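You operate a simulated robot arm through the tools that you are given. There is no shell and no other tool.

You are at the controls of a simulated robot arm. One attempt, no reset.

Task
Bleed at the white BLEED knob till the foam is gone, pump up to green and shut PUMP.
Fine: shut the knob again; PUMP all the way; never into the red; leave the other levers, the red SET knob and the other pipes alone.

Only the result counts: the job must be done as asked and must still hold three seconds after the hand-in. Knocking over, shifting, dropping, spilling or breaking anything else fails it.

Robot
A 7-joint arm with a two-finger parallel gripper, fixed in place. Base frame: the origin is at the foot of the arm, x ahead of it, y to its left, z up. Readings come in mm, rad, newtons and seconds.
With the tool pointing down near the work surface it reaches from about 420 to 900 mm from the base axis. Its first joint turns from -2.496 to 2.496 rad. Payload 3 kg.
The TCP is the grasp point between the finger pads, 30 mm short of the fingertips. In the tool frame z runs along the fingers and y along their closing line. Largest opening 94 mm; finger width 28, thickness 10; the body of the gripper, 50 by 96 mm, starts 55 mm behind the TCP.
Orientation is told as [roll, pitch, yaw] about the base's x, y, z axes, in that order, counted from this pose: with the fingers straight down and closing along the base's y, the tool's x points along the base's -x, its y along +y and its z along -z.

Tools
- The arm moves only by the tool send_rows. Its argument "steps" is a list of rows, each an object of numbers (a shift or turn left out is 0, a gripper value left out holds the last): "x", "y", "z": the shift along the base's x, y, z in mm; "ax", "ay", "az": the turn, a rotation vector about the base's x, y, z in degrees; "hand": the gripper command, from -1 (shut) to 1 (fully open), values between in proportion. In form: [{"x": .., "y": .., "z": .., "ax": .., "ay": .., "az": .., "hand": ..}, ...]. A call has 1 to 20 rows; each row shifts and turns the commanded pose from where the row before left it. A row lasts 0.2 s, in which the tool goes at most 50 mm and 0.15 rad; a call with a longer step from one row to the next is refused whole, and so is a gripper value outside its range. A pose out of reach is approached as far as the arm can. The call stops where the force on the tool passes 40 N (or 10 N more than at its start, if that is more) or the arm is blocked; 0.2 s more then pass. The fingers move at their own pace (about 72 mm/s each) and stop on an object; they squeeze with about 42 N. The grip force told is the motor's: it shows also when the fingers shut on nothing. Time passes only in rows, and 0.2 s behind the last, so rows that do not move let the fingers close. It gives the time, the measured TCP pose, the force on the tool (base axes), the opening and the grip force at its end, in the units of the frame above (readings bear some noise), with the torque about the TCP (base axes, N m) and any sound that the robot's microphone picked up.
- Cameras (640 x 400 px; columns grow to the right, rows downward): "scene" is fixed at [407.7, -653.2, 1538.4]; the picture's right is [0.89, -0.46, 0.00], its down [-0.20, -0.38, -0.91] and it looks along [0.42, 0.80, -0.42] (base axes); focal length 324 px, centre (320, 200). "wrist" rides on the gripper at [76, 14, -102] in the tool frame; the picture's right is [-0.18, 0.98, 0.00], its down [-0.75, -0.14, -0.64] and it looks along [-0.63, -0.12, 0.77] (tool axes); focal length 243 px, centre (320, 200). There is no depth. A picture from a camera that has moved, and an enlarged one, comes with that camera's place and axes in the base frame and with its lens. The place of the scene camera against the robot may be out by one fixed shift of up to 12 mm in any direction.
- get_image(camera): a new picture of that camera. The clock stands still meanwhile.
- enlarge(camera, box): a new picture of the part [left, top, right, bottom] of that camera's present view, enlarged. The clock stands still meanwhile.
- job_done(): hands the job in; it is judged then, once.

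Places have to be worked out from the pictures, the camera data and where the tool is seen. Open the gripper and draw the arm clear of the work before you hand the job in, unless the task says otherwise.

The tools are called after "Request:" as a command line: name --argument value ..., lists and objects as JSON in quotes. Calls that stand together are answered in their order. send_rows: Moves the arm, as the interface text tells. Its arguments: {"type":"object","properties":{"steps":{"type":"array","items":{"type":"object","properties":{"x":{"type":"number"},"y":{"type":"number"},"z":{"type":"number"},"ax":{"type":"number"},"ay":{"type":"number"},"az":{"type":"number"},"hand":{"type":"number"}}}}},"required":["steps"]} The other tools are called the same way: get_image (camera) takes a picture; enlarge (camera, box) takes an enlarged picture of a part of a camera's view; job_done () hands the job in.

At the start:

```text
clock: 0.0
position: [406.4, -190.8, 1344.4]
orientation: [-0.002, -0.002, -0.002]
force: [-0.6, 0.6, -0.2]
torque: [-0.02, 0.0, -0.03]
width: 94.1
gripper_force: 0.1
```

scene: 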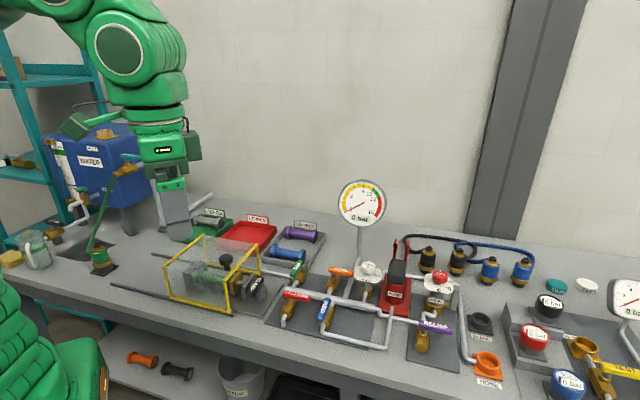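
wrist: 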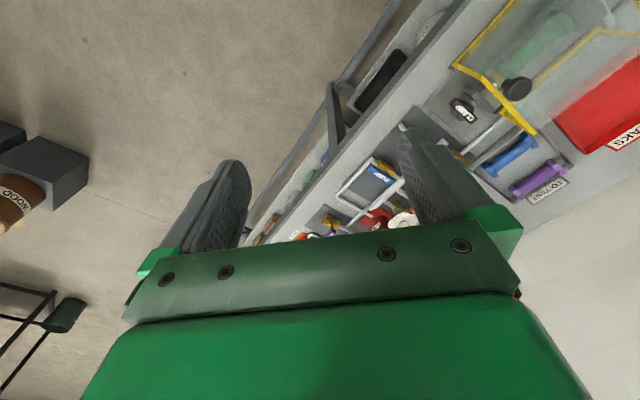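

The scene shows a bench with a test rig, gauge, levers and knobs. I'll enlarge the parts around the manifold to read labels before moving anything.

Request:
enlarge --camera "scene" --box '[260, 170, 460, 360]'

Request:
enlarge --camera "scene" --box '[440, 220, 640, 400]'

Request:
enlarge --camera "scene" --box '[100, 190, 320, 330]'

Request:
enlarge --camera "scene" --box '[330, 170, 400, 240]'

```text
2.11 times, centred on (360, 265) of scene
camera zoom: at [407.7, -653.2, 1538.4], right [0.89, -0.46, 0.0], down [-0.2, -0.38, -0.91], along [0.42, 0.8, -0.42], focal length 683 px, centre (236, 63)
```

zoom: 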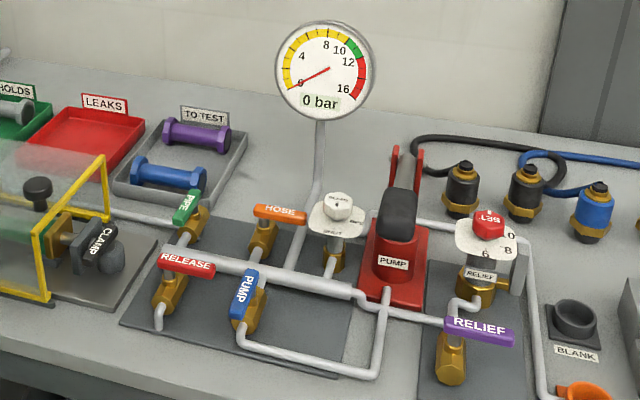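

```text
2.22 times, centred on (540, 310) of scene
camera zoom: at [407.7, -653.2, 1538.4], right [0.89, -0.46, 0.0], down [-0.2, -0.38, -0.91], along [0.42, 0.8, -0.42], focal length 721 px, centre (-169, -44)
```

zoom: 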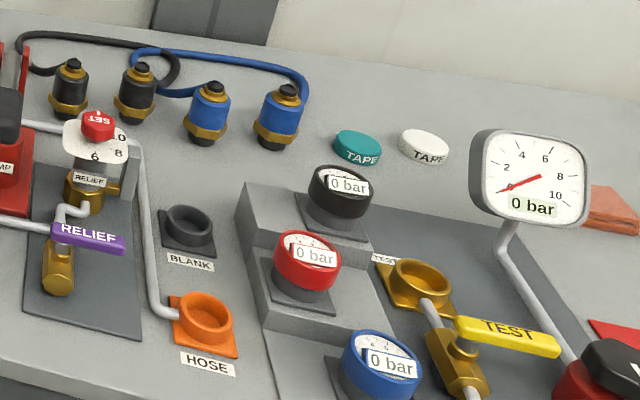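

```text
2.86 times, centred on (210, 260) of scene
camera zoom: at [407.7, -653.2, 1538.4], right [0.89, -0.46, 0.0], down [-0.2, -0.38, -0.91], along [0.42, 0.8, -0.42], focal length 926 px, centre (634, 29)
```

zoom: 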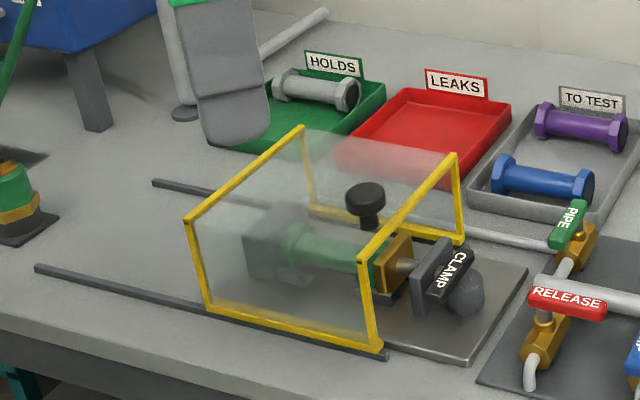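

```text
5.71 times, centred on (365, 205) of scene
camera zoom: at [407.7, -653.2, 1538.4], right [0.89, -0.46, 0.0], down [-0.2, -0.38, -0.91], along [0.42, 0.8, -0.42], focal length 1853 px, centre (63, 171)
```

zoom: 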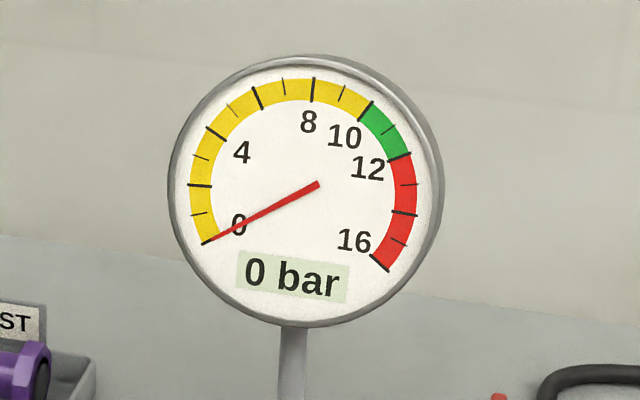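

I'll zoom harder on the bleed knob, PUMP valve, and the pump itself to understand their mechanics.

Request:
enlarge --camera "scene" --box '[345, 250, 395, 310]'

Request:
enlarge --camera "scene" --box '[270, 255, 350, 335]'

Request:
enlarge --camera "scene" --box '[370, 230, 430, 330]'

Request:
enlarge --camera "scene" --box '[400, 255, 470, 360]'

Request:
enlarge --camera "scene" --box '[0, 110, 160, 280]'

```text
6.67 times, centred on (370, 280) of scene
camera zoom: at [407.7, -653.2, 1538.4], right [0.89, -0.46, 0.0], down [-0.2, -0.38, -0.91], along [0.42, 0.8, -0.42], focal length 2162 px, centre (-13, -333)
```

zoom: 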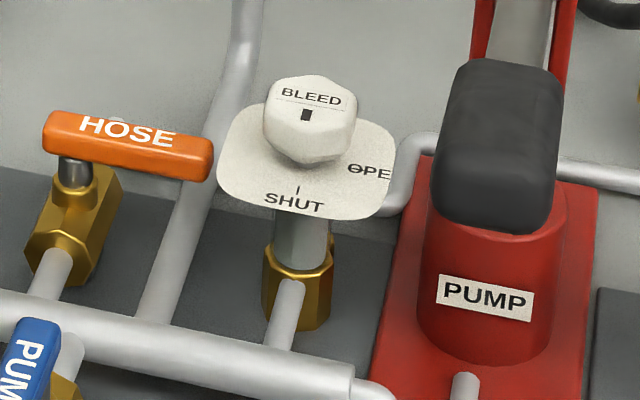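

```text
5.00 times, centred on (310, 295) of scene
camera zoom: at [407.7, -653.2, 1538.4], right [0.89, -0.46, 0.0], down [-0.2, -0.38, -0.91], along [0.42, 0.8, -0.42], focal length 1621 px, centre (370, -275)
```

zoom: 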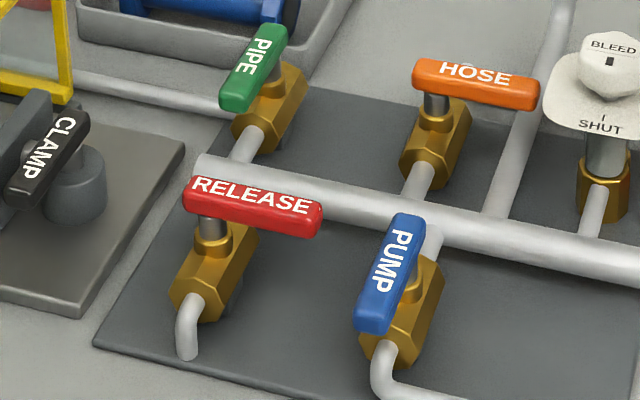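

```text
4.00 times, centred on (400, 280) of scene
camera zoom: at [407.7, -653.2, 1538.4], right [0.89, -0.46, 0.0], down [-0.2, -0.38, -0.91], along [0.42, 0.8, -0.42], focal length 1297 px, centre (0, -120)
```

zoom: 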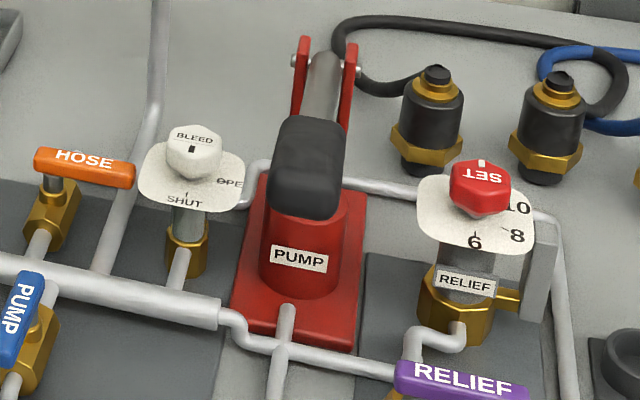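

```text
3.81 times, centred on (435, 308) of scene
camera zoom: at [407.7, -653.2, 1538.4], right [0.89, -0.46, 0.0], down [-0.2, -0.38, -0.91], along [0.42, 0.8, -0.42], focal length 1235 px, centre (-118, -210)
```

zoom: 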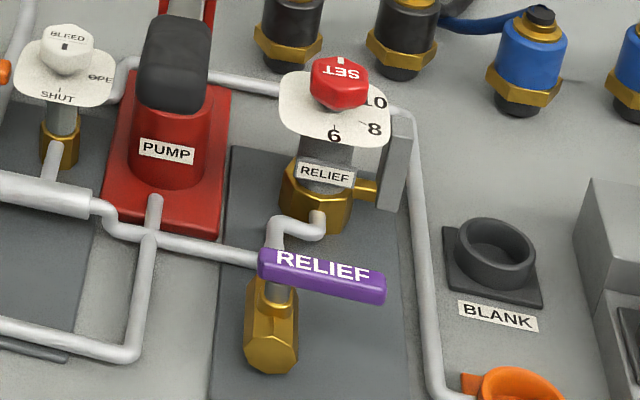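

```text
2.35 times, centred on (80, 195) of scene
camera zoom: at [407.7, -653.2, 1538.4], right [0.89, -0.46, 0.0], down [-0.2, -0.38, -0.91], along [0.42, 0.8, -0.42], focal length 763 px, centre (885, 212)
```

zoom: 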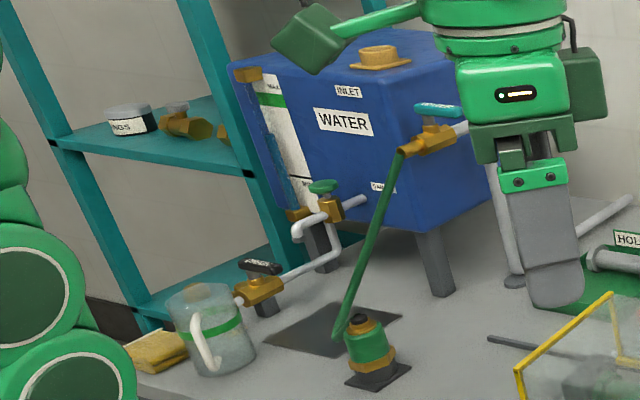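

The manifold seems to lie around x 750–950, y −100…100, with the BLEED knob near [870, −30, 940]. I'll move the wrist camera above it, staying high, for a precise second view.

Request:
send_rows --steps '[{"x": 32, "y": 14, "z": -9}, {"x": 32, "y": 14, "z": -9}, {"x": 32, "y": 14, "z": -9}, {"x": 32, "y": 14, "z": -9}, {"x": 32, "y": 14, "z": -9}, {"x": 32, "y": 14, "z": -9}, {"x": 32, "y": 14, "z": -9}, {"x": 32, "y": 14, "z": -9}, {"x": 32, "y": 14, "z": -9}, {"x": 32, "y": 14, "z": -9}]'

```text
clock: 2.2
position: [705.2, -61.6, 1262.3]
orientation: [0.0, -0.003, -0.001]
force: [0.5, -0.7, 0.2]
torque: [0.0, -0.03, 0.0]
width: 94.0
gripper_force: 0.1
out of reach, approached as far as the arm can: row 10
```

The arm stopped at the reach limit at this height, about [705, −62, 1262]. I'll take a look from here.

Request:
get_image --camera "wrist"

Request:
get_image --camera "scene"

```text
taken
camera wrist: at [629.7, -46.6, 1363.7], right [0.19, 0.98, 0.0], down [0.75, -0.14, 0.64], along [0.63, -0.12, -0.77], focal length 243 px, centre (320, 200)
```

wrist: 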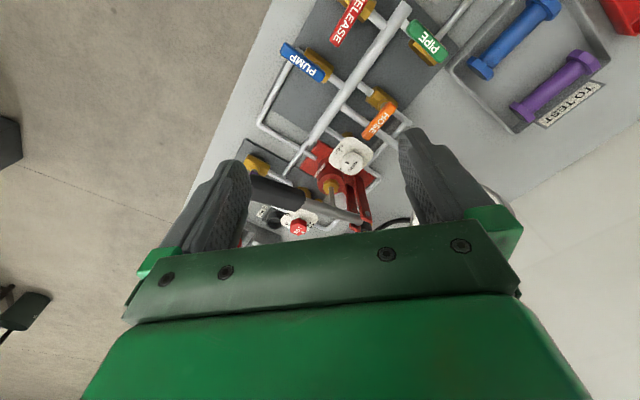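

```text
taken
```

scene: 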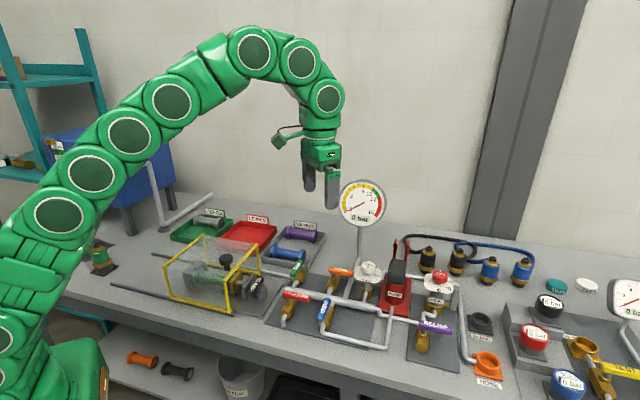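

Now I see the whole manifold from above. I'll enlarge the wrist view for accurate pixel positions of knob, PUMP lever and pump handle.

Request:
enlarge --camera "wrist" --box '[220, 100, 440, 240]'

Request:
enlarge --camera "wrist" --box '[240, 0, 480, 150]'

```text
2.86 times, centred on (330, 170) of wrist
camera zoom: at [629.7, -46.6, 1363.7], right [0.19, 0.98, 0.0], down [0.75, -0.14, 0.64], along [0.63, -0.12, -0.77], focal length 693 px, centre (291, 286)
```

zoom: 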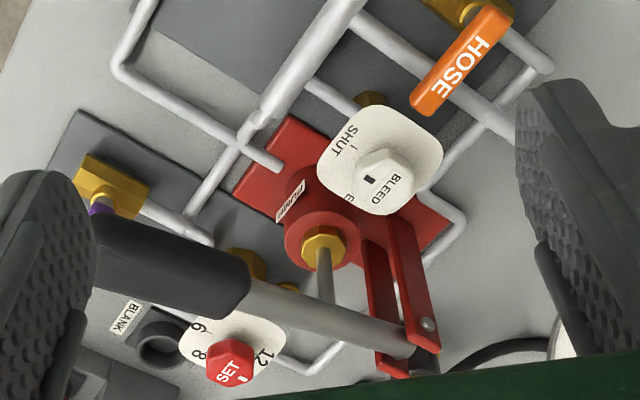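

```text
2.67 times, centred on (360, 75) of wrist
camera zoom: at [629.7, -46.6, 1363.7], right [0.19, 0.98, 0.0], down [0.75, -0.14, 0.64], along [0.63, -0.12, -0.77], focal length 647 px, centre (213, 533)
```

zoom: 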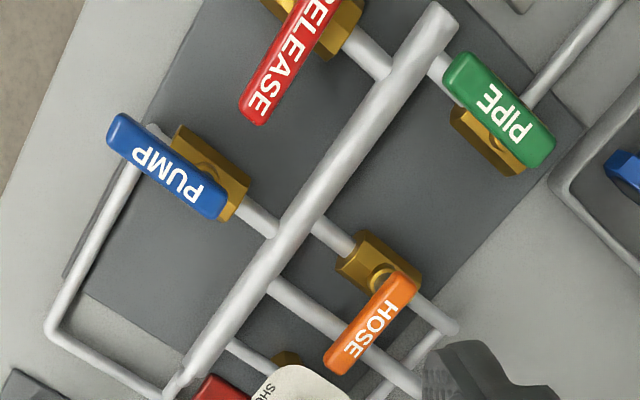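

From two views I put the bench axes at about 45° to the base: the wall direction is [0.71, 0.71] and "right along the bench" is [0.71, −0.71]. The BLEED knob is near [890, −28, 948], and the raised pump lever pivots near [1008, −26, 990] with its grip end near [845, −196, 1058]. I'll lower and move closer in free space to refine this and check the reach.

Request:
send_rows --steps '[{"x": 0, "y": 5, "z": -40}, {"x": 0, "y": 5, "z": -40}, {"x": 5, "y": 5, "z": -40}, {"x": 30, "y": 5, "z": -20}, {"x": 30, "y": 5, "z": -10}, {"x": 20, "y": 5, "z": -5}]'

Request:
get_image --camera "wrist"

Request:
get_image --camera "scene"

```text
clock: 3.6
position: [793.3, -30.7, 1102.7]
orientation: [-0.001, 0.001, 0.001]
force: [0.0, -0.6, 0.1]
torque: [0.02, 0.01, 0.01]
width: 94.0
gripper_force: 0.0
```

```text
taken
camera wrist: at [716.5, -16.2, 1206.7], right [0.18, 0.98, 0.0], down [0.75, -0.14, 0.64], along [0.63, -0.12, -0.77], focal length 243 px, centre (320, 200)
```

wrist: 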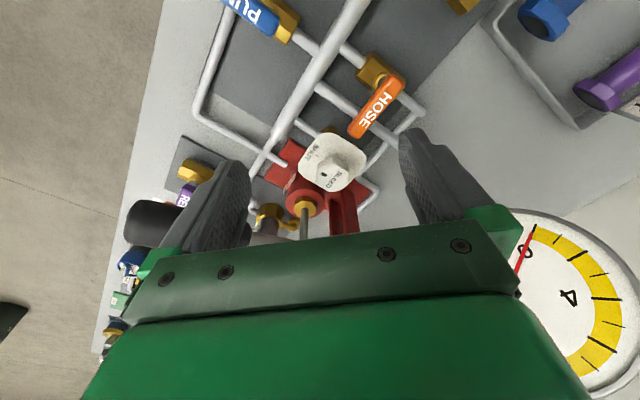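

```text
taken
```

scene: 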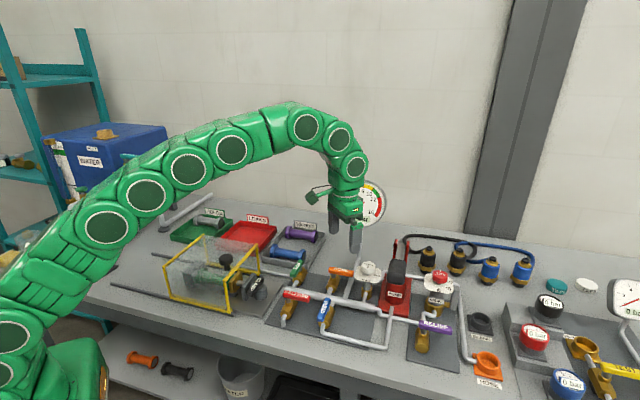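

Reach is fine here at [793, −31, 1103]. I'll enlarge the wrist view around the BLEED knob and the PUMP lever.

Request:
enlarge --camera "wrist" --box '[240, 110, 400, 230]'

Request:
enlarge --camera "wrist" --box '[180, 0, 440, 160]'

Request:
enlarge --camera "wrist" --box '[480, 180, 640, 400]'

```text
3.33 times, centred on (320, 170) of wrist
camera zoom: at [716.5, -16.2, 1206.7], right [0.18, 0.98, 0.0], down [0.75, -0.14, 0.64], along [0.63, -0.12, -0.77], focal length 809 px, centre (320, 300)
```

zoom: 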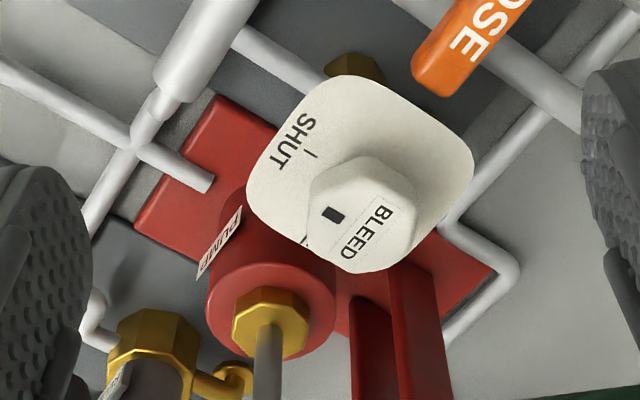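

```text
2.46 times, centred on (310, 80) of wrist
camera zoom: at [716.5, -16.2, 1206.7], right [0.18, 0.98, 0.0], down [0.75, -0.14, 0.64], along [0.63, -0.12, -0.77], focal length 597 px, centre (345, 495)
```

zoom: 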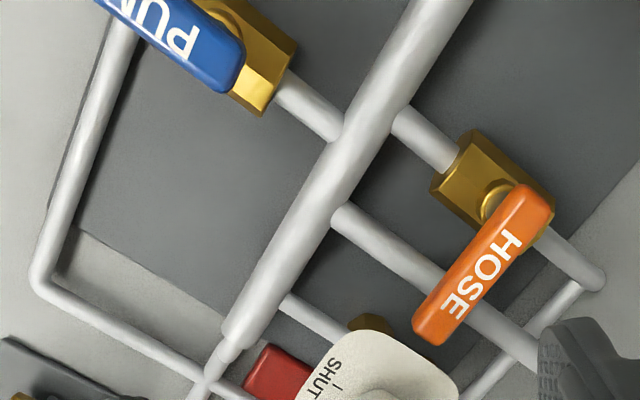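

```text
1.82 times, centred on (560, 290) of wrist
camera zoom: at [716.5, -16.2, 1206.7], right [0.18, 0.98, 0.0], down [0.75, -0.14, 0.64], along [0.63, -0.12, -0.77], focal length 441 px, centre (-116, 36)
```

zoom: 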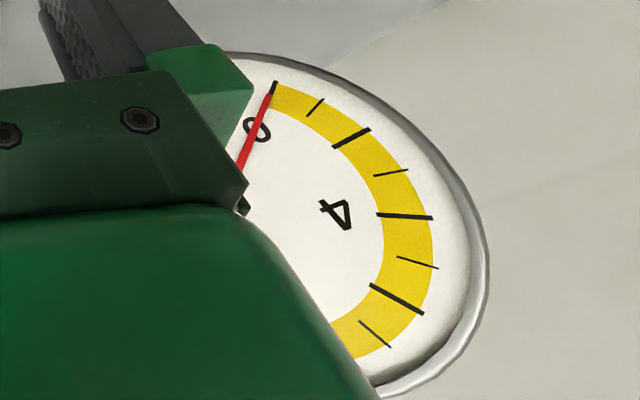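

To calibrate the scene camera's offset I'll look at the gripper fingers in the scene view up close, since their position is known.

Request:
enlarge --camera "scene" --box '[310, 180, 400, 270]'

```text
4.44 times, centred on (355, 225) of scene
camera zoom: at [407.7, -653.2, 1538.4], right [0.89, -0.46, 0.0], down [-0.2, -0.38, -0.91], along [0.42, 0.8, -0.42], focal length 1441 px, centre (164, 89)
```

zoom: 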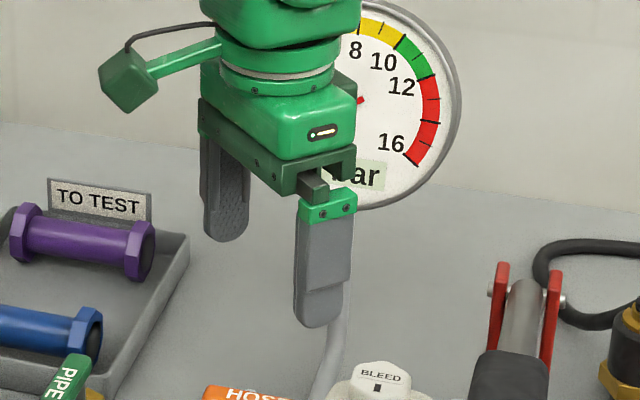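

The scene view appears offset about 8 mm to the right against the known finger positions, which moves the knob estimate to about [880, −30, 968]. I'll take a sideways wrist view for a proper baseline.

Request:
send_rows --steps '[{"x": -5, "y": 25, "z": -4}, {"x": -5, "y": 25, "z": -4}, {"x": -3, "y": 25, "z": -4}, {"x": 0, "y": 0, "z": 0}]'

Request:
get_image --camera "wrist"

Request:
enlarge --camera "wrist" --box '[220, 120, 360, 240]'

```text
clock: 4.6
position: [778.8, 46.6, 1093.0]
orientation: [0.0, -0.002, -0.002]
force: [0.3, -0.5, -0.2]
torque: [-0.02, -0.01, -0.05]
width: 94.3
gripper_force: 0.0
```

```text
taken
camera wrist: at [702.3, 59.7, 1195.7], right [0.19, 0.98, 0.0], down [0.75, -0.14, 0.64], along [0.63, -0.12, -0.77], focal length 243 px, centre (320, 200)
```

wrist: 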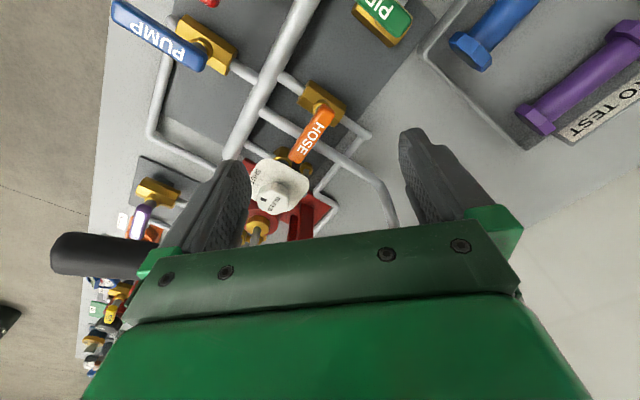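

```text
3.33 times, centred on (290, 180) of wrist
camera zoom: at [702.3, 59.7, 1195.7], right [0.19, 0.98, 0.0], down [0.75, -0.14, 0.64], along [0.63, -0.12, -0.77], focal length 809 px, centre (420, 267)
```

zoom: 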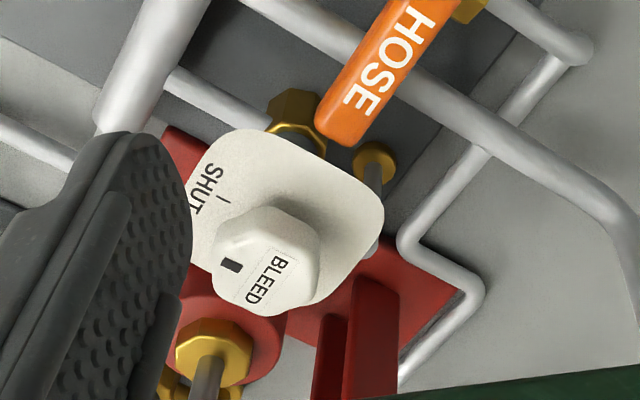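

Triangulating the two wrist views gives the BLEED knob top at about [880, −33, 971], and the scene view agrees. I'll look closely at the knob's hex orientation and height above the dial plate before gripping.

Request:
enlarge --camera "scene" --box '[355, 255, 387, 285]'

Request:
enlarge --camera "wrist" --box '[245, 150, 305, 222]'

```text
13.33 times, centred on (371, 270) of scene
camera zoom: at [407.7, -653.2, 1538.4], right [0.89, -0.46, 0.0], down [-0.2, -0.38, -0.91], along [0.42, 0.8, -0.42], focal length 4323 px, centre (-360, -733)
```

zoom: 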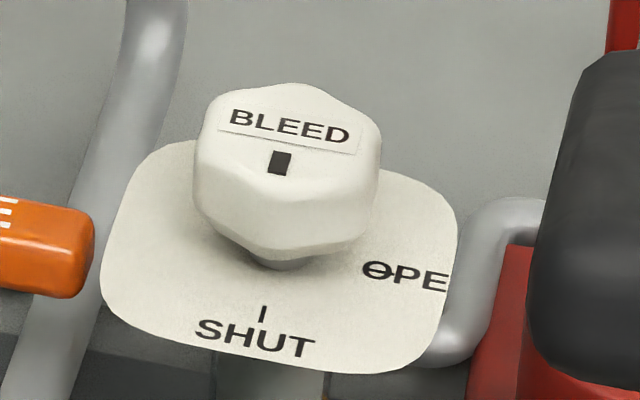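

```text
5.56 times, centred on (275, 186) of wrist
camera zoom: at [702.3, 59.7, 1195.7], right [0.19, 0.98, 0.0], down [0.75, -0.14, 0.64], along [0.63, -0.12, -0.77], focal length 1348 px, centre (570, 278)
```

zoom: 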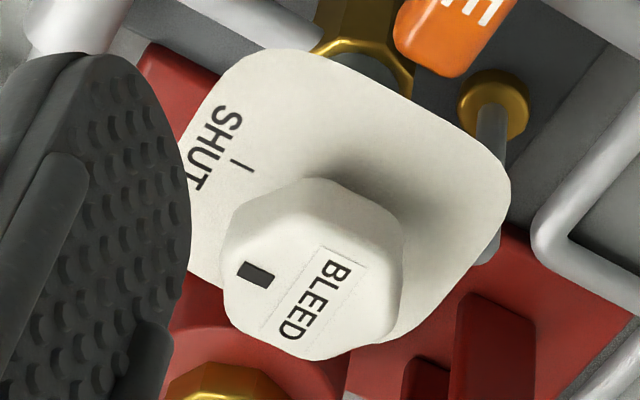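

The knob is hexagonal with a corner toward SHUT, so flats face base angles 15°, 75° and 135°. Knob top is z≈971 and the dial plate z≈941. I'll turn the gripper −15° so the pads match the flats, and approach above the knob to test the vertical reach.

Request:
send_rows --steps '[{"x": 12, "y": -16, "z": -6, "az": -5}, {"x": 14, "y": -16, "z": -6, "az": -5}, {"x": 14, "y": -16, "z": -6, "az": -5}, {"x": 14, "y": -16, "z": -6}, {"x": 14, "y": -16, "z": -6}, {"x": 14, "y": 0, "z": -10}, {"x": 10, "y": 0, "z": -10}]'

Request:
get_image --camera "wrist"

Request:
get_image --camera "scene"

```text
clock: 6.2
position: [870.1, -35.5, 1043.0]
orientation: [0.0, 0.002, -0.262]
force: [-0.2, -0.5, 0.7]
torque: [0.01, 0.02, 0.04]
width: 94.0
gripper_force: 0.0
```

```text
taken
camera wrist: at [799.9, -2.0, 1146.2], right [0.43, 0.9, 0.0], down [0.69, -0.33, 0.64], along [0.58, -0.28, -0.77], focal length 243 px, centre (320, 200)
```

wrist: 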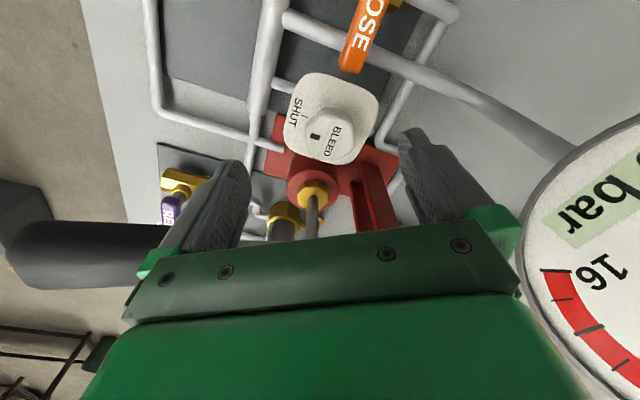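

```text
taken
```

scene: 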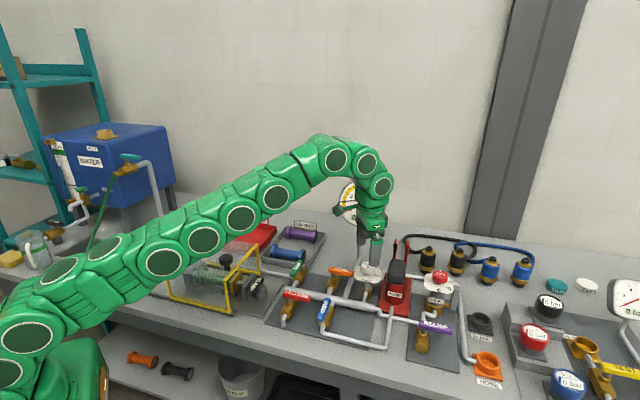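

The arm reaches here with a vertical tool. I'll stay high, turn the gripper to yaw −75° (still matching the flats) so a single +90° turn stays in a comfortable range, and centre over the knob at [880, −33].

Request:
send_rows --steps '[{"x": 2, "y": 0.5, "az": -7.5}, {"x": 2, "y": 0.5, "az": -7.5}, {"x": 2, "y": 0.5, "az": -7.5}, {"x": 2, "y": 0.5, "az": -7.5}, {"x": 1.3, "y": 0.5, "az": -7.5}, {"x": 1, "y": 0, "az": -7.5}, {"az": -7.5}, {"az": -7.5}, {}]'

Request:
get_image --camera "wrist"

Request:
get_image --camera "scene"

```text
clock: 8.2
position: [872.2, -32.0, 1035.3]
orientation: [0.0, 0.0, -1.311]
force: [0.1, -0.5, -0.4]
torque: [0.02, 0.02, 0.02]
width: 93.9
gripper_force: 0.0
out of reach, approached as far as the arm can: row 4
```

```text
taken
camera wrist: at [866.1, 44.9, 1137.6], right [1.0, 0.07, 0.0], down [0.06, -0.76, 0.64], along [0.05, -0.64, -0.77], focal length 243 px, centre (320, 200)
```

wrist: 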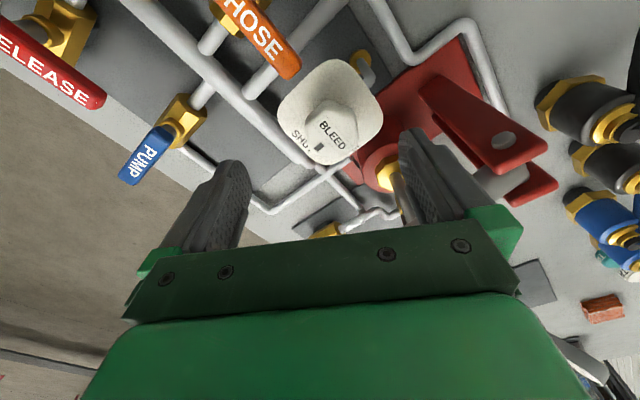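

```text
taken
```

scene: 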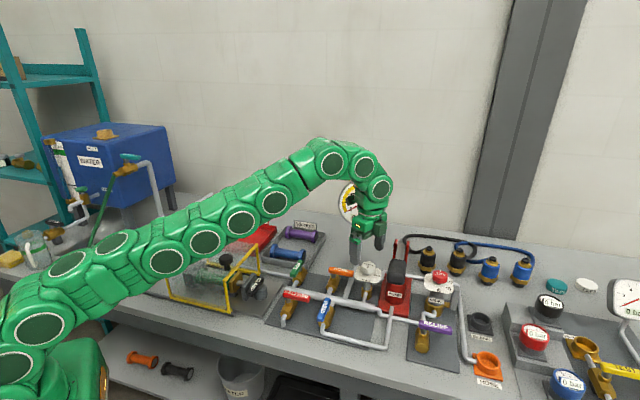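

At yaw −75° the arm hit its reach limit slightly short (x 872 at z 1035), but reach grows lower down. I'll narrow the fingers to about 66 mm and descend to z≈1003 while centring over the knob.

Request:
send_rows --steps '[{"x": 0, "y": 0, "z": -12, "hand": 0.4}, {"x": 2, "y": -0.4, "z": -10, "hand": 0.4}, {"x": 3, "y": -0.6, "z": -10, "hand": 0.4}, {"x": 3, "y": -0.6, "z": 0, "hand": 0.4}, {"hand": 0.4}]'

Request:
get_image --camera "wrist"

Request:
enlarge --camera "scene" --box '[330, 200, 430, 300]'

```text
clock: 9.4
position: [880.7, -33.2, 1002.8]
orientation: [0.0, 0.001, -1.31]
force: [-0.6, -0.1, 0.2]
torque: [0.01, 0.01, -0.01]
width: 65.9
gripper_force: 0.1
```

```text
taken
camera wrist: at [874.6, 43.2, 1106.0], right [1.0, 0.08, 0.0], down [0.06, -0.76, 0.64], along [0.05, -0.64, -0.77], focal length 243 px, centre (320, 200)
```

wrist: 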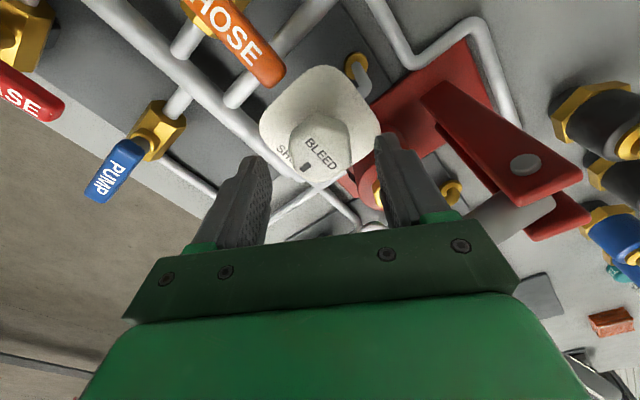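

```text
4.00 times, centred on (380, 250) of scene
camera zoom: at [407.7, -653.2, 1538.4], right [0.89, -0.46, 0.0], down [-0.2, -0.38, -0.91], along [0.42, 0.8, -0.42], focal length 1297 px, centre (80, 0)
```

zoom: 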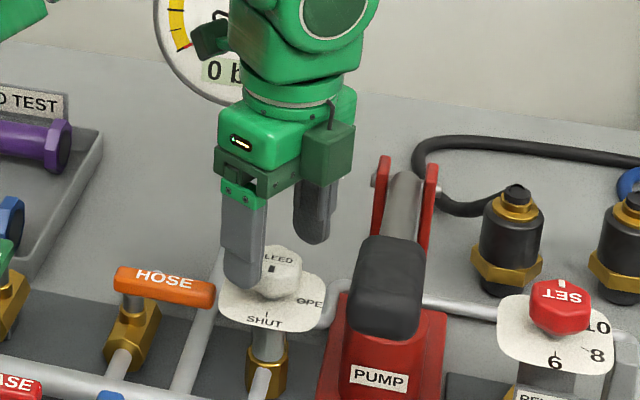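

The knob is centred between the fingers. I'll descend to z≈979 (tips at ≈949, above the dial plate at ≈941) and close on the flats.

Request:
send_rows --steps '[{"x": -0.3, "y": -0.3, "z": -8}, {"z": -8}, {"z": -8}, {}]'

Request:
get_image --camera "wrist"

Request:
enlarge --camera "scene" --box '[350, 230, 400, 290]'

```text
clock: 10.4
position: [880.4, -34.7, 979.7]
orientation: [0.001, -0.001, -1.31]
force: [-0.4, -0.3, 0.2]
torque: [0.03, 0.0, 0.0]
width: 65.4
gripper_force: 0.2
```

```text
taken
camera wrist: at [874.3, 43.4, 1082.3], right [1.0, 0.08, 0.0], down [0.06, -0.76, 0.64], along [0.05, -0.64, -0.77], focal length 243 px, centre (320, 200)
```

wrist: 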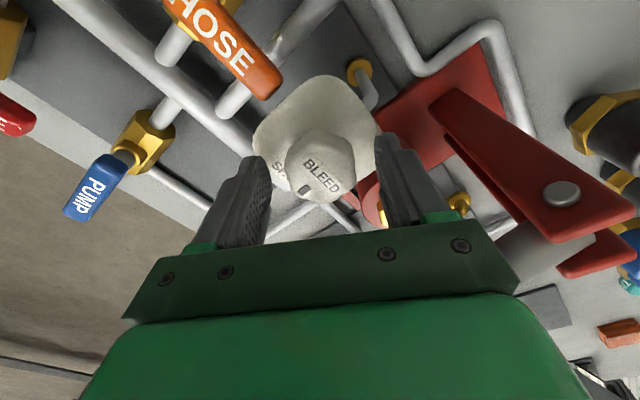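

```text
6.67 times, centred on (375, 260) of scene
camera zoom: at [407.7, -653.2, 1538.4], right [0.89, -0.46, 0.0], down [-0.2, -0.38, -0.91], along [0.42, 0.8, -0.42], focal length 2162 px, centre (-47, -200)
```

zoom: 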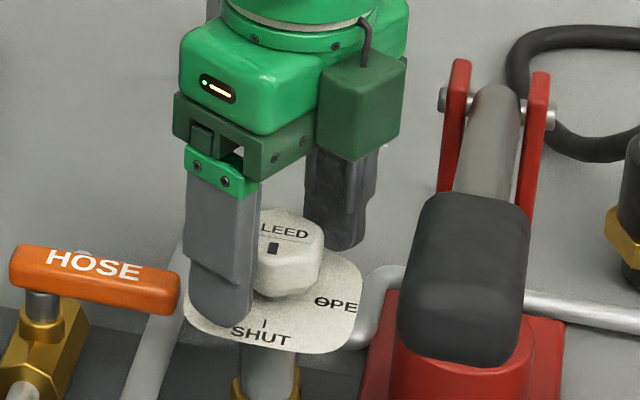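

Fingers straddle the knob cleanly. Closing to grip it.

Request:
send_rows --steps '[{"hand": -1}, {"hand": -1}, {"hand": -1}]'

Request:
get_image --camera "wrist"

```text
clock: 11.2
position: [881.3, -33.9, 978.3]
orientation: [0.003, 0.002, -1.309]
force: [26.1, 1.9, -3.0]
torque: [0.03, -0.64, -0.03]
width: 39.3
gripper_force: 45.1
```

```text
taken
camera wrist: at [874.8, 43.7, 1082.2], right [1.0, 0.08, 0.0], down [0.06, -0.76, 0.64], along [0.05, -0.64, -0.77], focal length 243 px, centre (320, 200)
```

wrist: 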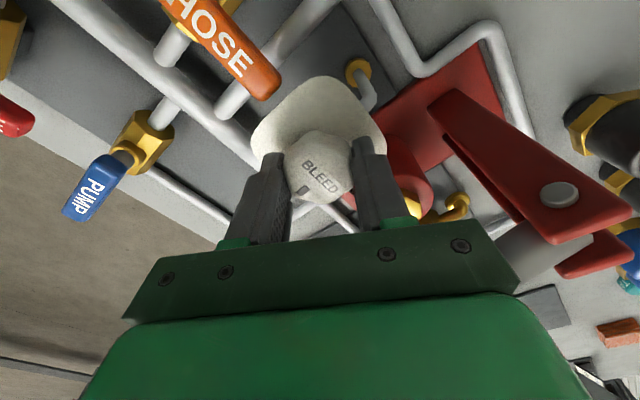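

Gripped with width 39 mm; a 26 N sideways force along +x says the knob centre is slightly further in +x. I'll shift a couple of mm to relieve this before turning.

Request:
send_rows --steps '[{"x": 1.0, "y": 0.3}, {}]'

```text
clock: 11.8
position: [880.6, -33.1, 979.2]
orientation: [-0.001, 0.001, -1.312]
force: [13.9, 0.0, 6.9]
torque: [-0.13, -0.28, -0.04]
width: 39.2
gripper_force: 45.4
```

Request:
send_rows --steps '[{"x": 1.0, "y": 0.3}, {}]'

```text
clock: 12.4
position: [881.2, -33.4, 979.0]
orientation: [-0.002, 0.0, -1.308]
force: [-20.4, 3.2, 19.4]
torque: [-0.13, 0.68, 0.04]
width: 39.1
gripper_force: 44.8
```

That slightly overshot (−20 N); backing off 0.6 mm, then turning the first few degrees counter‑clockwise while watching force and torque.

Request:
send_rows --steps '[{"x": -0.6, "z": -0.3}, {"az": 4}, {"az": 4}, {}]'

```text
clock: 13.4
position: [881.3, -33.6, 979.1]
orientation: [-0.001, 0.0, -1.168]
force: [-11.2, 4.8, 14.8]
torque: [0.62, 0.43, 0.01]
width: 39.3
gripper_force: 45.0
```

Turning smoothly so far. Continue with small steps and check the knob moves.

Request:
send_rows --steps '[{"az": 5}, {"az": 5}, {"az": 5}, {"az": 5}, {}]'

Request:
enlarge --camera "scene" --box '[340, 230, 400, 300]'

Request:
get_image --camera "wrist"

```text
clock: 14.6
position: [881.8, -33.9, 978.5]
orientation: [0.002, -0.002, -0.821]
force: [21.9, 1.0, 14.0]
torque: [-0.07, -0.84, -0.04]
width: 39.1
gripper_force: 44.8
```

```text
5.71 times, centred on (370, 265) of scene
camera zoom: at [407.7, -653.2, 1538.4], right [0.89, -0.46, 0.0], down [-0.2, -0.38, -0.91], along [0.42, 0.8, -0.42], focal length 1853 px, centre (34, -171)
```

zoom: 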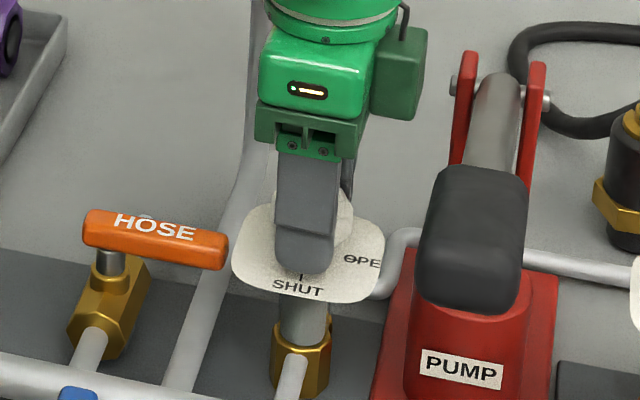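

```text
taken
camera wrist: at [839.9, 32.3, 1081.9], right [0.84, 0.54, 0.0], down [0.41, -0.65, 0.64], along [0.35, -0.54, -0.77], focal length 243 px, centre (320, 200)
```

wrist: 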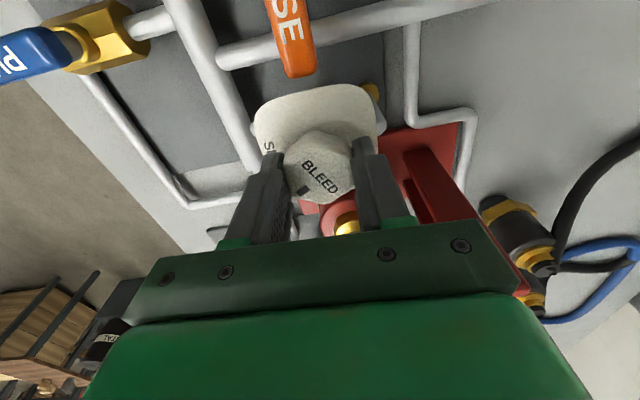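

The knob is following the gripper. Continue turning toward OPEN, in small rows and two batches.

Request:
send_rows --steps '[{"x": 0.4, "az": 5}, {"az": 5}, {"az": 5}, {"az": 5}, {"az": 5}, {"az": 5}, {}]'

Request:
enlarge --camera "scene" --box '[340, 230, 400, 300]'

```text
clock: 16.2
position: [881.3, -33.0, 978.0]
orientation: [0.002, -0.001, -0.295]
force: [28.1, 15.2, 23.7]
torque: [0.19, -0.8, -0.05]
width: 39.1
gripper_force: 45.0
```

```text
5.71 times, centred on (370, 265) of scene
camera zoom: at [407.7, -653.2, 1538.4], right [0.89, -0.46, 0.0], down [-0.2, -0.38, -0.91], along [0.42, 0.8, -0.42], focal length 1853 px, centre (34, -171)
```

zoom: 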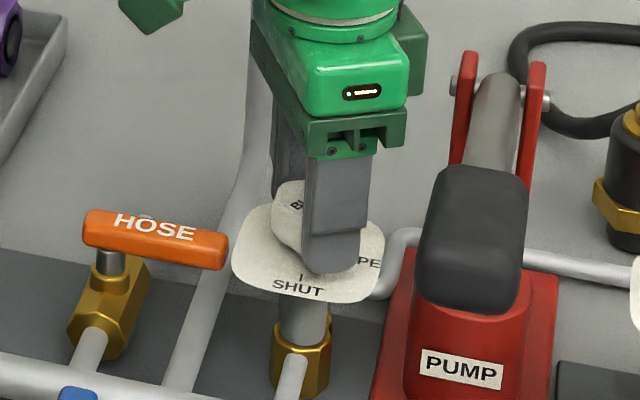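

Lateral forces are building (28, 15, 24 N); I'll relieve them by shifting the commanded pose a bit along the force before continuing.

Request:
send_rows --steps '[{"x": 0.8, "y": 0.5, "z": 0.5}, {}]'

```text
clock: 16.8
position: [882.0, -31.9, 978.8]
orientation: [0.0, 0.0, -0.298]
force: [22.1, 12.6, 17.1]
torque: [0.31, -0.29, -0.04]
width: 39.3
gripper_force: 44.8
```

Request:
send_rows --steps '[{"x": 0.8, "y": 0.5, "z": 0.4}, {}]'

```text
clock: 17.4
position: [881.5, -32.1, 978.2]
orientation: [-0.001, 0.003, -0.298]
force: [-5.5, 8.8, 6.9]
torque: [0.28, 0.62, 0.01]
width: 39.2
gripper_force: 45.1
```

Forces are now small. Continuing the turn from −17° to +15°.

Request:
send_rows --steps '[{"az": 5}, {"az": 5}, {"az": 5}, {"y": 0.3, "az": 5}, {}]'

```text
clock: 18.6
position: [882.7, -32.8, 978.4]
orientation: [-0.001, 0.002, 0.052]
force: [-29.0, 5.7, -9.2]
torque: [-0.02, 0.87, -0.01]
width: 39.2
gripper_force: 44.8
```

Request:
send_rows --steps '[{"x": -0.9, "y": 0.2, "z": -0.2}, {"az": 4}, {"az": 4}, {"az": 4}, {}]'

Request:
enlarge --camera "scene" --box '[340, 230, 400, 300]'

Request:
get_image --camera "wrist"

```text
clock: 19.8
position: [881.9, -31.1, 978.8]
orientation: [-0.001, 0.0, 0.261]
force: [0.6, 6.3, -26.8]
torque: [0.15, -0.49, 0.0]
width: 39.2
gripper_force: 45.3
```

```text
5.71 times, centred on (370, 265) of scene
camera zoom: at [407.7, -653.2, 1538.4], right [0.89, -0.46, 0.0], down [-0.2, -0.38, -0.91], along [0.42, 0.8, -0.42], focal length 1853 px, centre (34, -171)
```

zoom: 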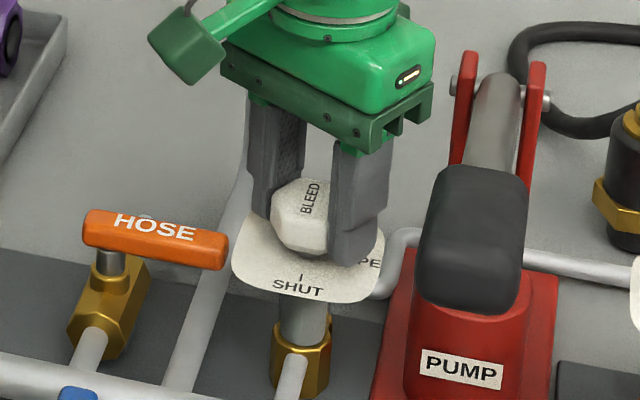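

```text
taken
camera wrist: at [805.2, -37.4, 1081.9], right [-0.08, 1.0, 0.0], down [0.76, 0.06, 0.64], along [0.64, 0.05, -0.77], focal length 243 px, centre (320, 200)
```

wrist: 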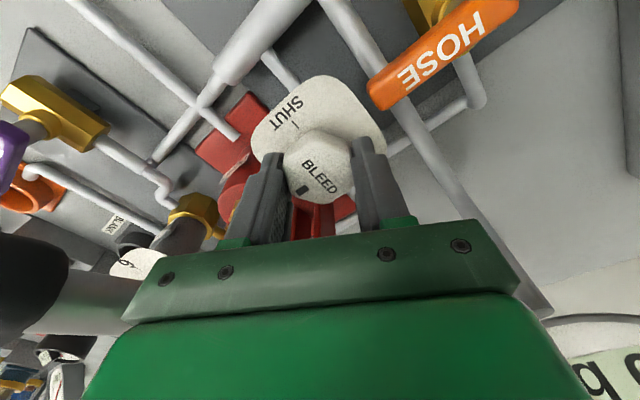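

The knob's mark now faces OPEN after a full 90° turn. I'll release it, rise straight up, then pull back from the knob.

Request:
send_rows --steps '[{"hand": 0.4}, {"hand": 0.4}, {"hand": 0.4}, {"z": 10, "hand": 0.4}, {"z": 15, "hand": 0.4}, {"z": 10, "hand": 0.4}, {"x": -15, "z": 10}, {"x": -25, "z": 15}, {"x": -30, "z": 20}, {}]'

Request:
get_image --camera "wrist"

Request:
enlarge --camera "scene" --box '[330, 170, 450, 310]'

```text
clock: 22.0
position: [812.1, -29.8, 1058.9]
orientation: [0.0, 0.0, 0.261]
force: [-0.7, -1.1, -0.4]
torque: [-0.03, 0.02, -0.03]
width: 65.5
gripper_force: 0.1
```

```text
taken
camera wrist: at [735.1, -36.4, 1161.7], right [-0.08, 1.0, 0.0], down [0.76, 0.06, 0.64], along [0.64, 0.05, -0.77], focal length 243 px, centre (320, 200)
```

wrist: 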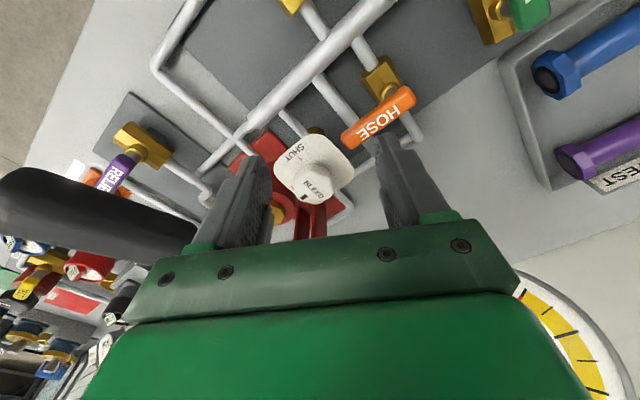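

```text
2.86 times, centred on (390, 240) of scene
camera zoom: at [407.7, -653.2, 1538.4], right [0.89, -0.46, 0.0], down [-0.2, -0.38, -0.91], along [0.42, 0.8, -0.42], focal length 926 px, centre (120, 86)
```

zoom: 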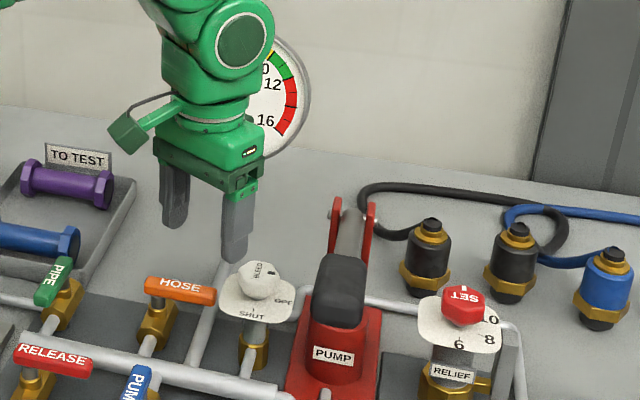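

The BLEED knob reads OPEN and is released. Now I'll rise and rotate to yaw +45° in front of the pump handle to get an accurate look at the grip.

Request:
send_rows --steps '[{"x": -8, "y": -10, "z": 16, "az": 5}, {"x": -8, "y": -15, "z": 16, "az": 5}, {"x": -8, "y": -20, "z": 16, "az": 5}, {"x": -8, "y": -25, "z": 16, "az": 5}, {"x": -8, "y": -25, "z": 16, "az": 5}, {"x": -8, "y": -25, "z": 5, "az": 5}, {}]'

Request:
get_image --camera "wrist"

Request:
get_image --camera "scene"

```text
clock: 23.6
position: [765.7, -153.7, 1144.3]
orientation: [0.002, 0.001, 0.785]
force: [0.4, 0.2, 0.0]
torque: [0.04, 0.02, -0.02]
width: 65.8
gripper_force: 0.0
```

```text
taken
camera wrist: at [702.1, -196.3, 1247.1], right [-0.57, 0.83, 0.0], down [0.63, 0.43, 0.64], along [0.53, 0.36, -0.77], focal length 243 px, centre (320, 200)
```

wrist: 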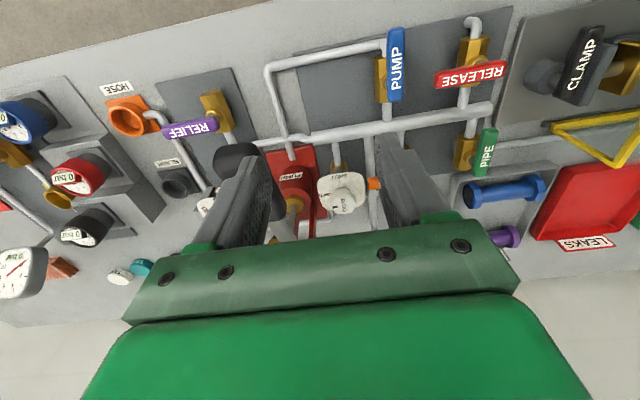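

```text
taken
```

scene: 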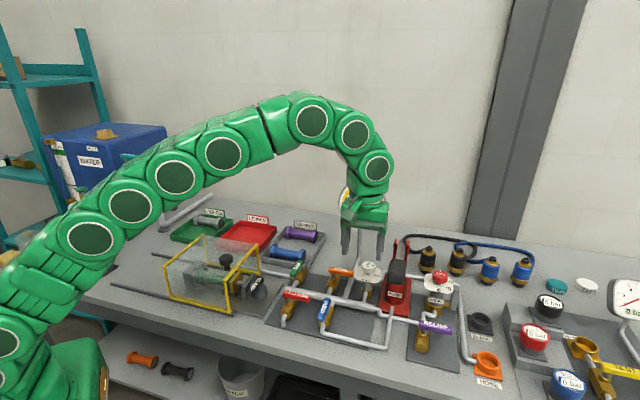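

The grip is hidden behind the left finger, so I need about 76 mm further along the bench to the right; I'll stay in front of it at around [750, −275, 1110] to look straight at it.

Request:
send_rows --steps '[{"x": -4, "y": -30, "z": -4, "hand": 0.7}, {"x": -4, "y": -30, "z": -8, "hand": 0.7}, {"x": -4, "y": -30, "z": -10, "hand": 0.7}, {"x": -4, "y": -31, "z": -12, "hand": 0.7}, {}]'

Request:
get_image --camera "wrist"

Request:
enlarge --camera "scene" --box '[350, 200, 460, 320]'

```text
clock: 24.8
position: [749.3, -271.7, 1111.1]
orientation: [-0.001, -0.001, 0.785]
force: [-0.9, 0.4, 0.2]
torque: [0.01, 0.01, 0.02]
width: 79.9
gripper_force: 0.0
```

```text
taken
camera wrist: at [684.6, -315.4, 1214.4], right [-0.56, 0.83, 0.0], down [0.63, 0.43, 0.64], along [0.53, 0.36, -0.77], focal length 243 px, centre (320, 200)
```

wrist: 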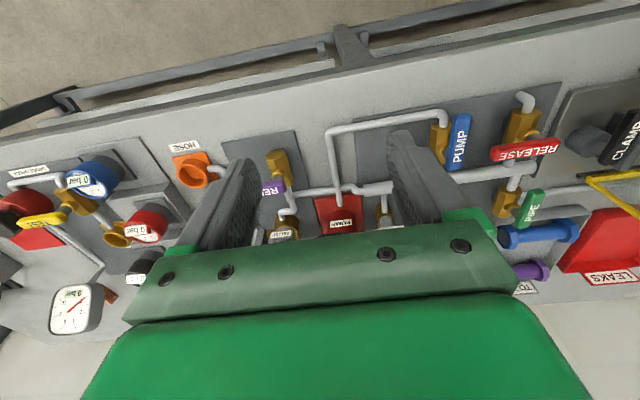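

```text
3.33 times, centred on (405, 260) of scene
camera zoom: at [407.7, -653.2, 1538.4], right [0.89, -0.46, 0.0], down [-0.2, -0.38, -0.91], along [0.42, 0.8, -0.42], focal length 1081 px, centre (37, 0)
```

zoom: 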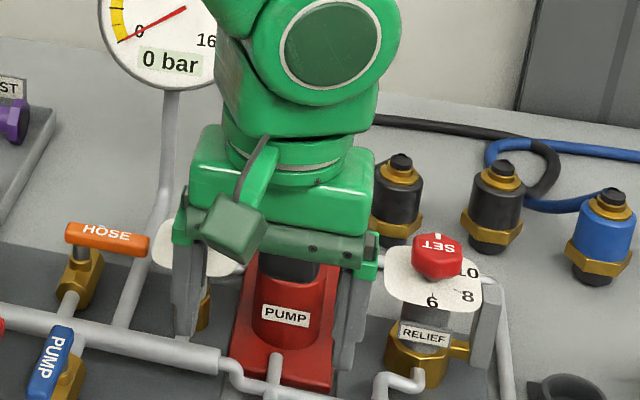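

The grip's front end works out at about [826, −196, 1064], and my TCP is already on its line (same bench-right coordinate, ≈722). I'll lower to z≈1062, tilt the fingers 15° toward the wall for reach, and check the alignment.

Request:
send_rows --steps '[{"z": -16, "ax": 3.5, "ay": -3.5}, {"z": -16, "ax": 3.5, "ay": -3.5}, {"z": -16, "ax": 3.6, "ay": -3.6}, {}]'

Request:
get_image --camera "wrist"

Request:
enlarge --camera "scene" --box '[340, 200, 460, 320]'

```text
clock: 25.8
position: [749.2, -271.2, 1063.0]
orientation: [-0.001, -0.261, 0.785]
force: [-0.2, 0.3, -1.0]
torque: [0.03, 0.01, -0.01]
width: 79.8
gripper_force: 0.0
```

```text
taken
camera wrist: at [668.4, -332.1, 1142.4], right [-0.57, 0.82, 0.05], down [0.5, 0.3, 0.82], along [0.66, 0.49, -0.58], focal length 243 px, centre (320, 200)
```

wrist: 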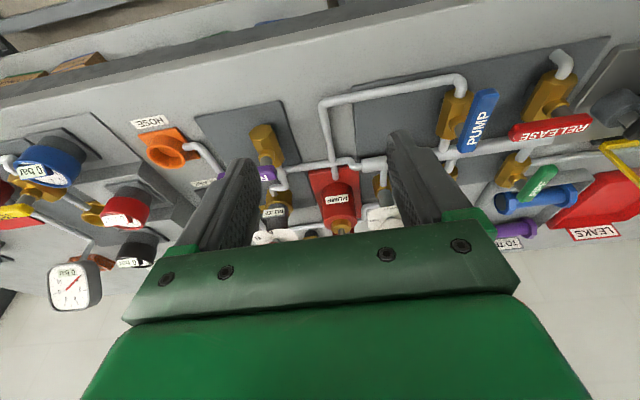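

```text
3.33 times, centred on (400, 260) of scene
camera zoom: at [407.7, -653.2, 1538.4], right [0.89, -0.46, 0.0], down [-0.2, -0.38, -0.91], along [0.42, 0.8, -0.42], focal length 1081 px, centre (53, 0)
```

zoom: 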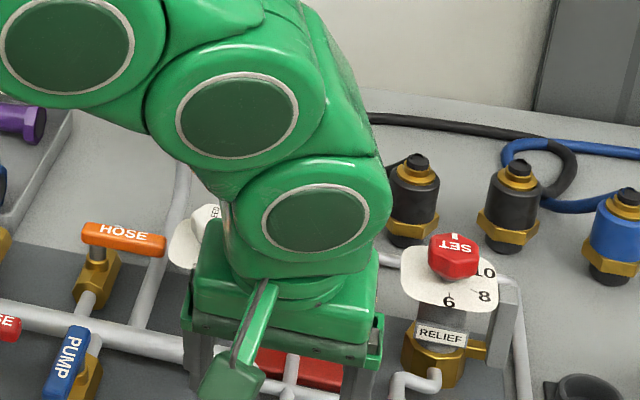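

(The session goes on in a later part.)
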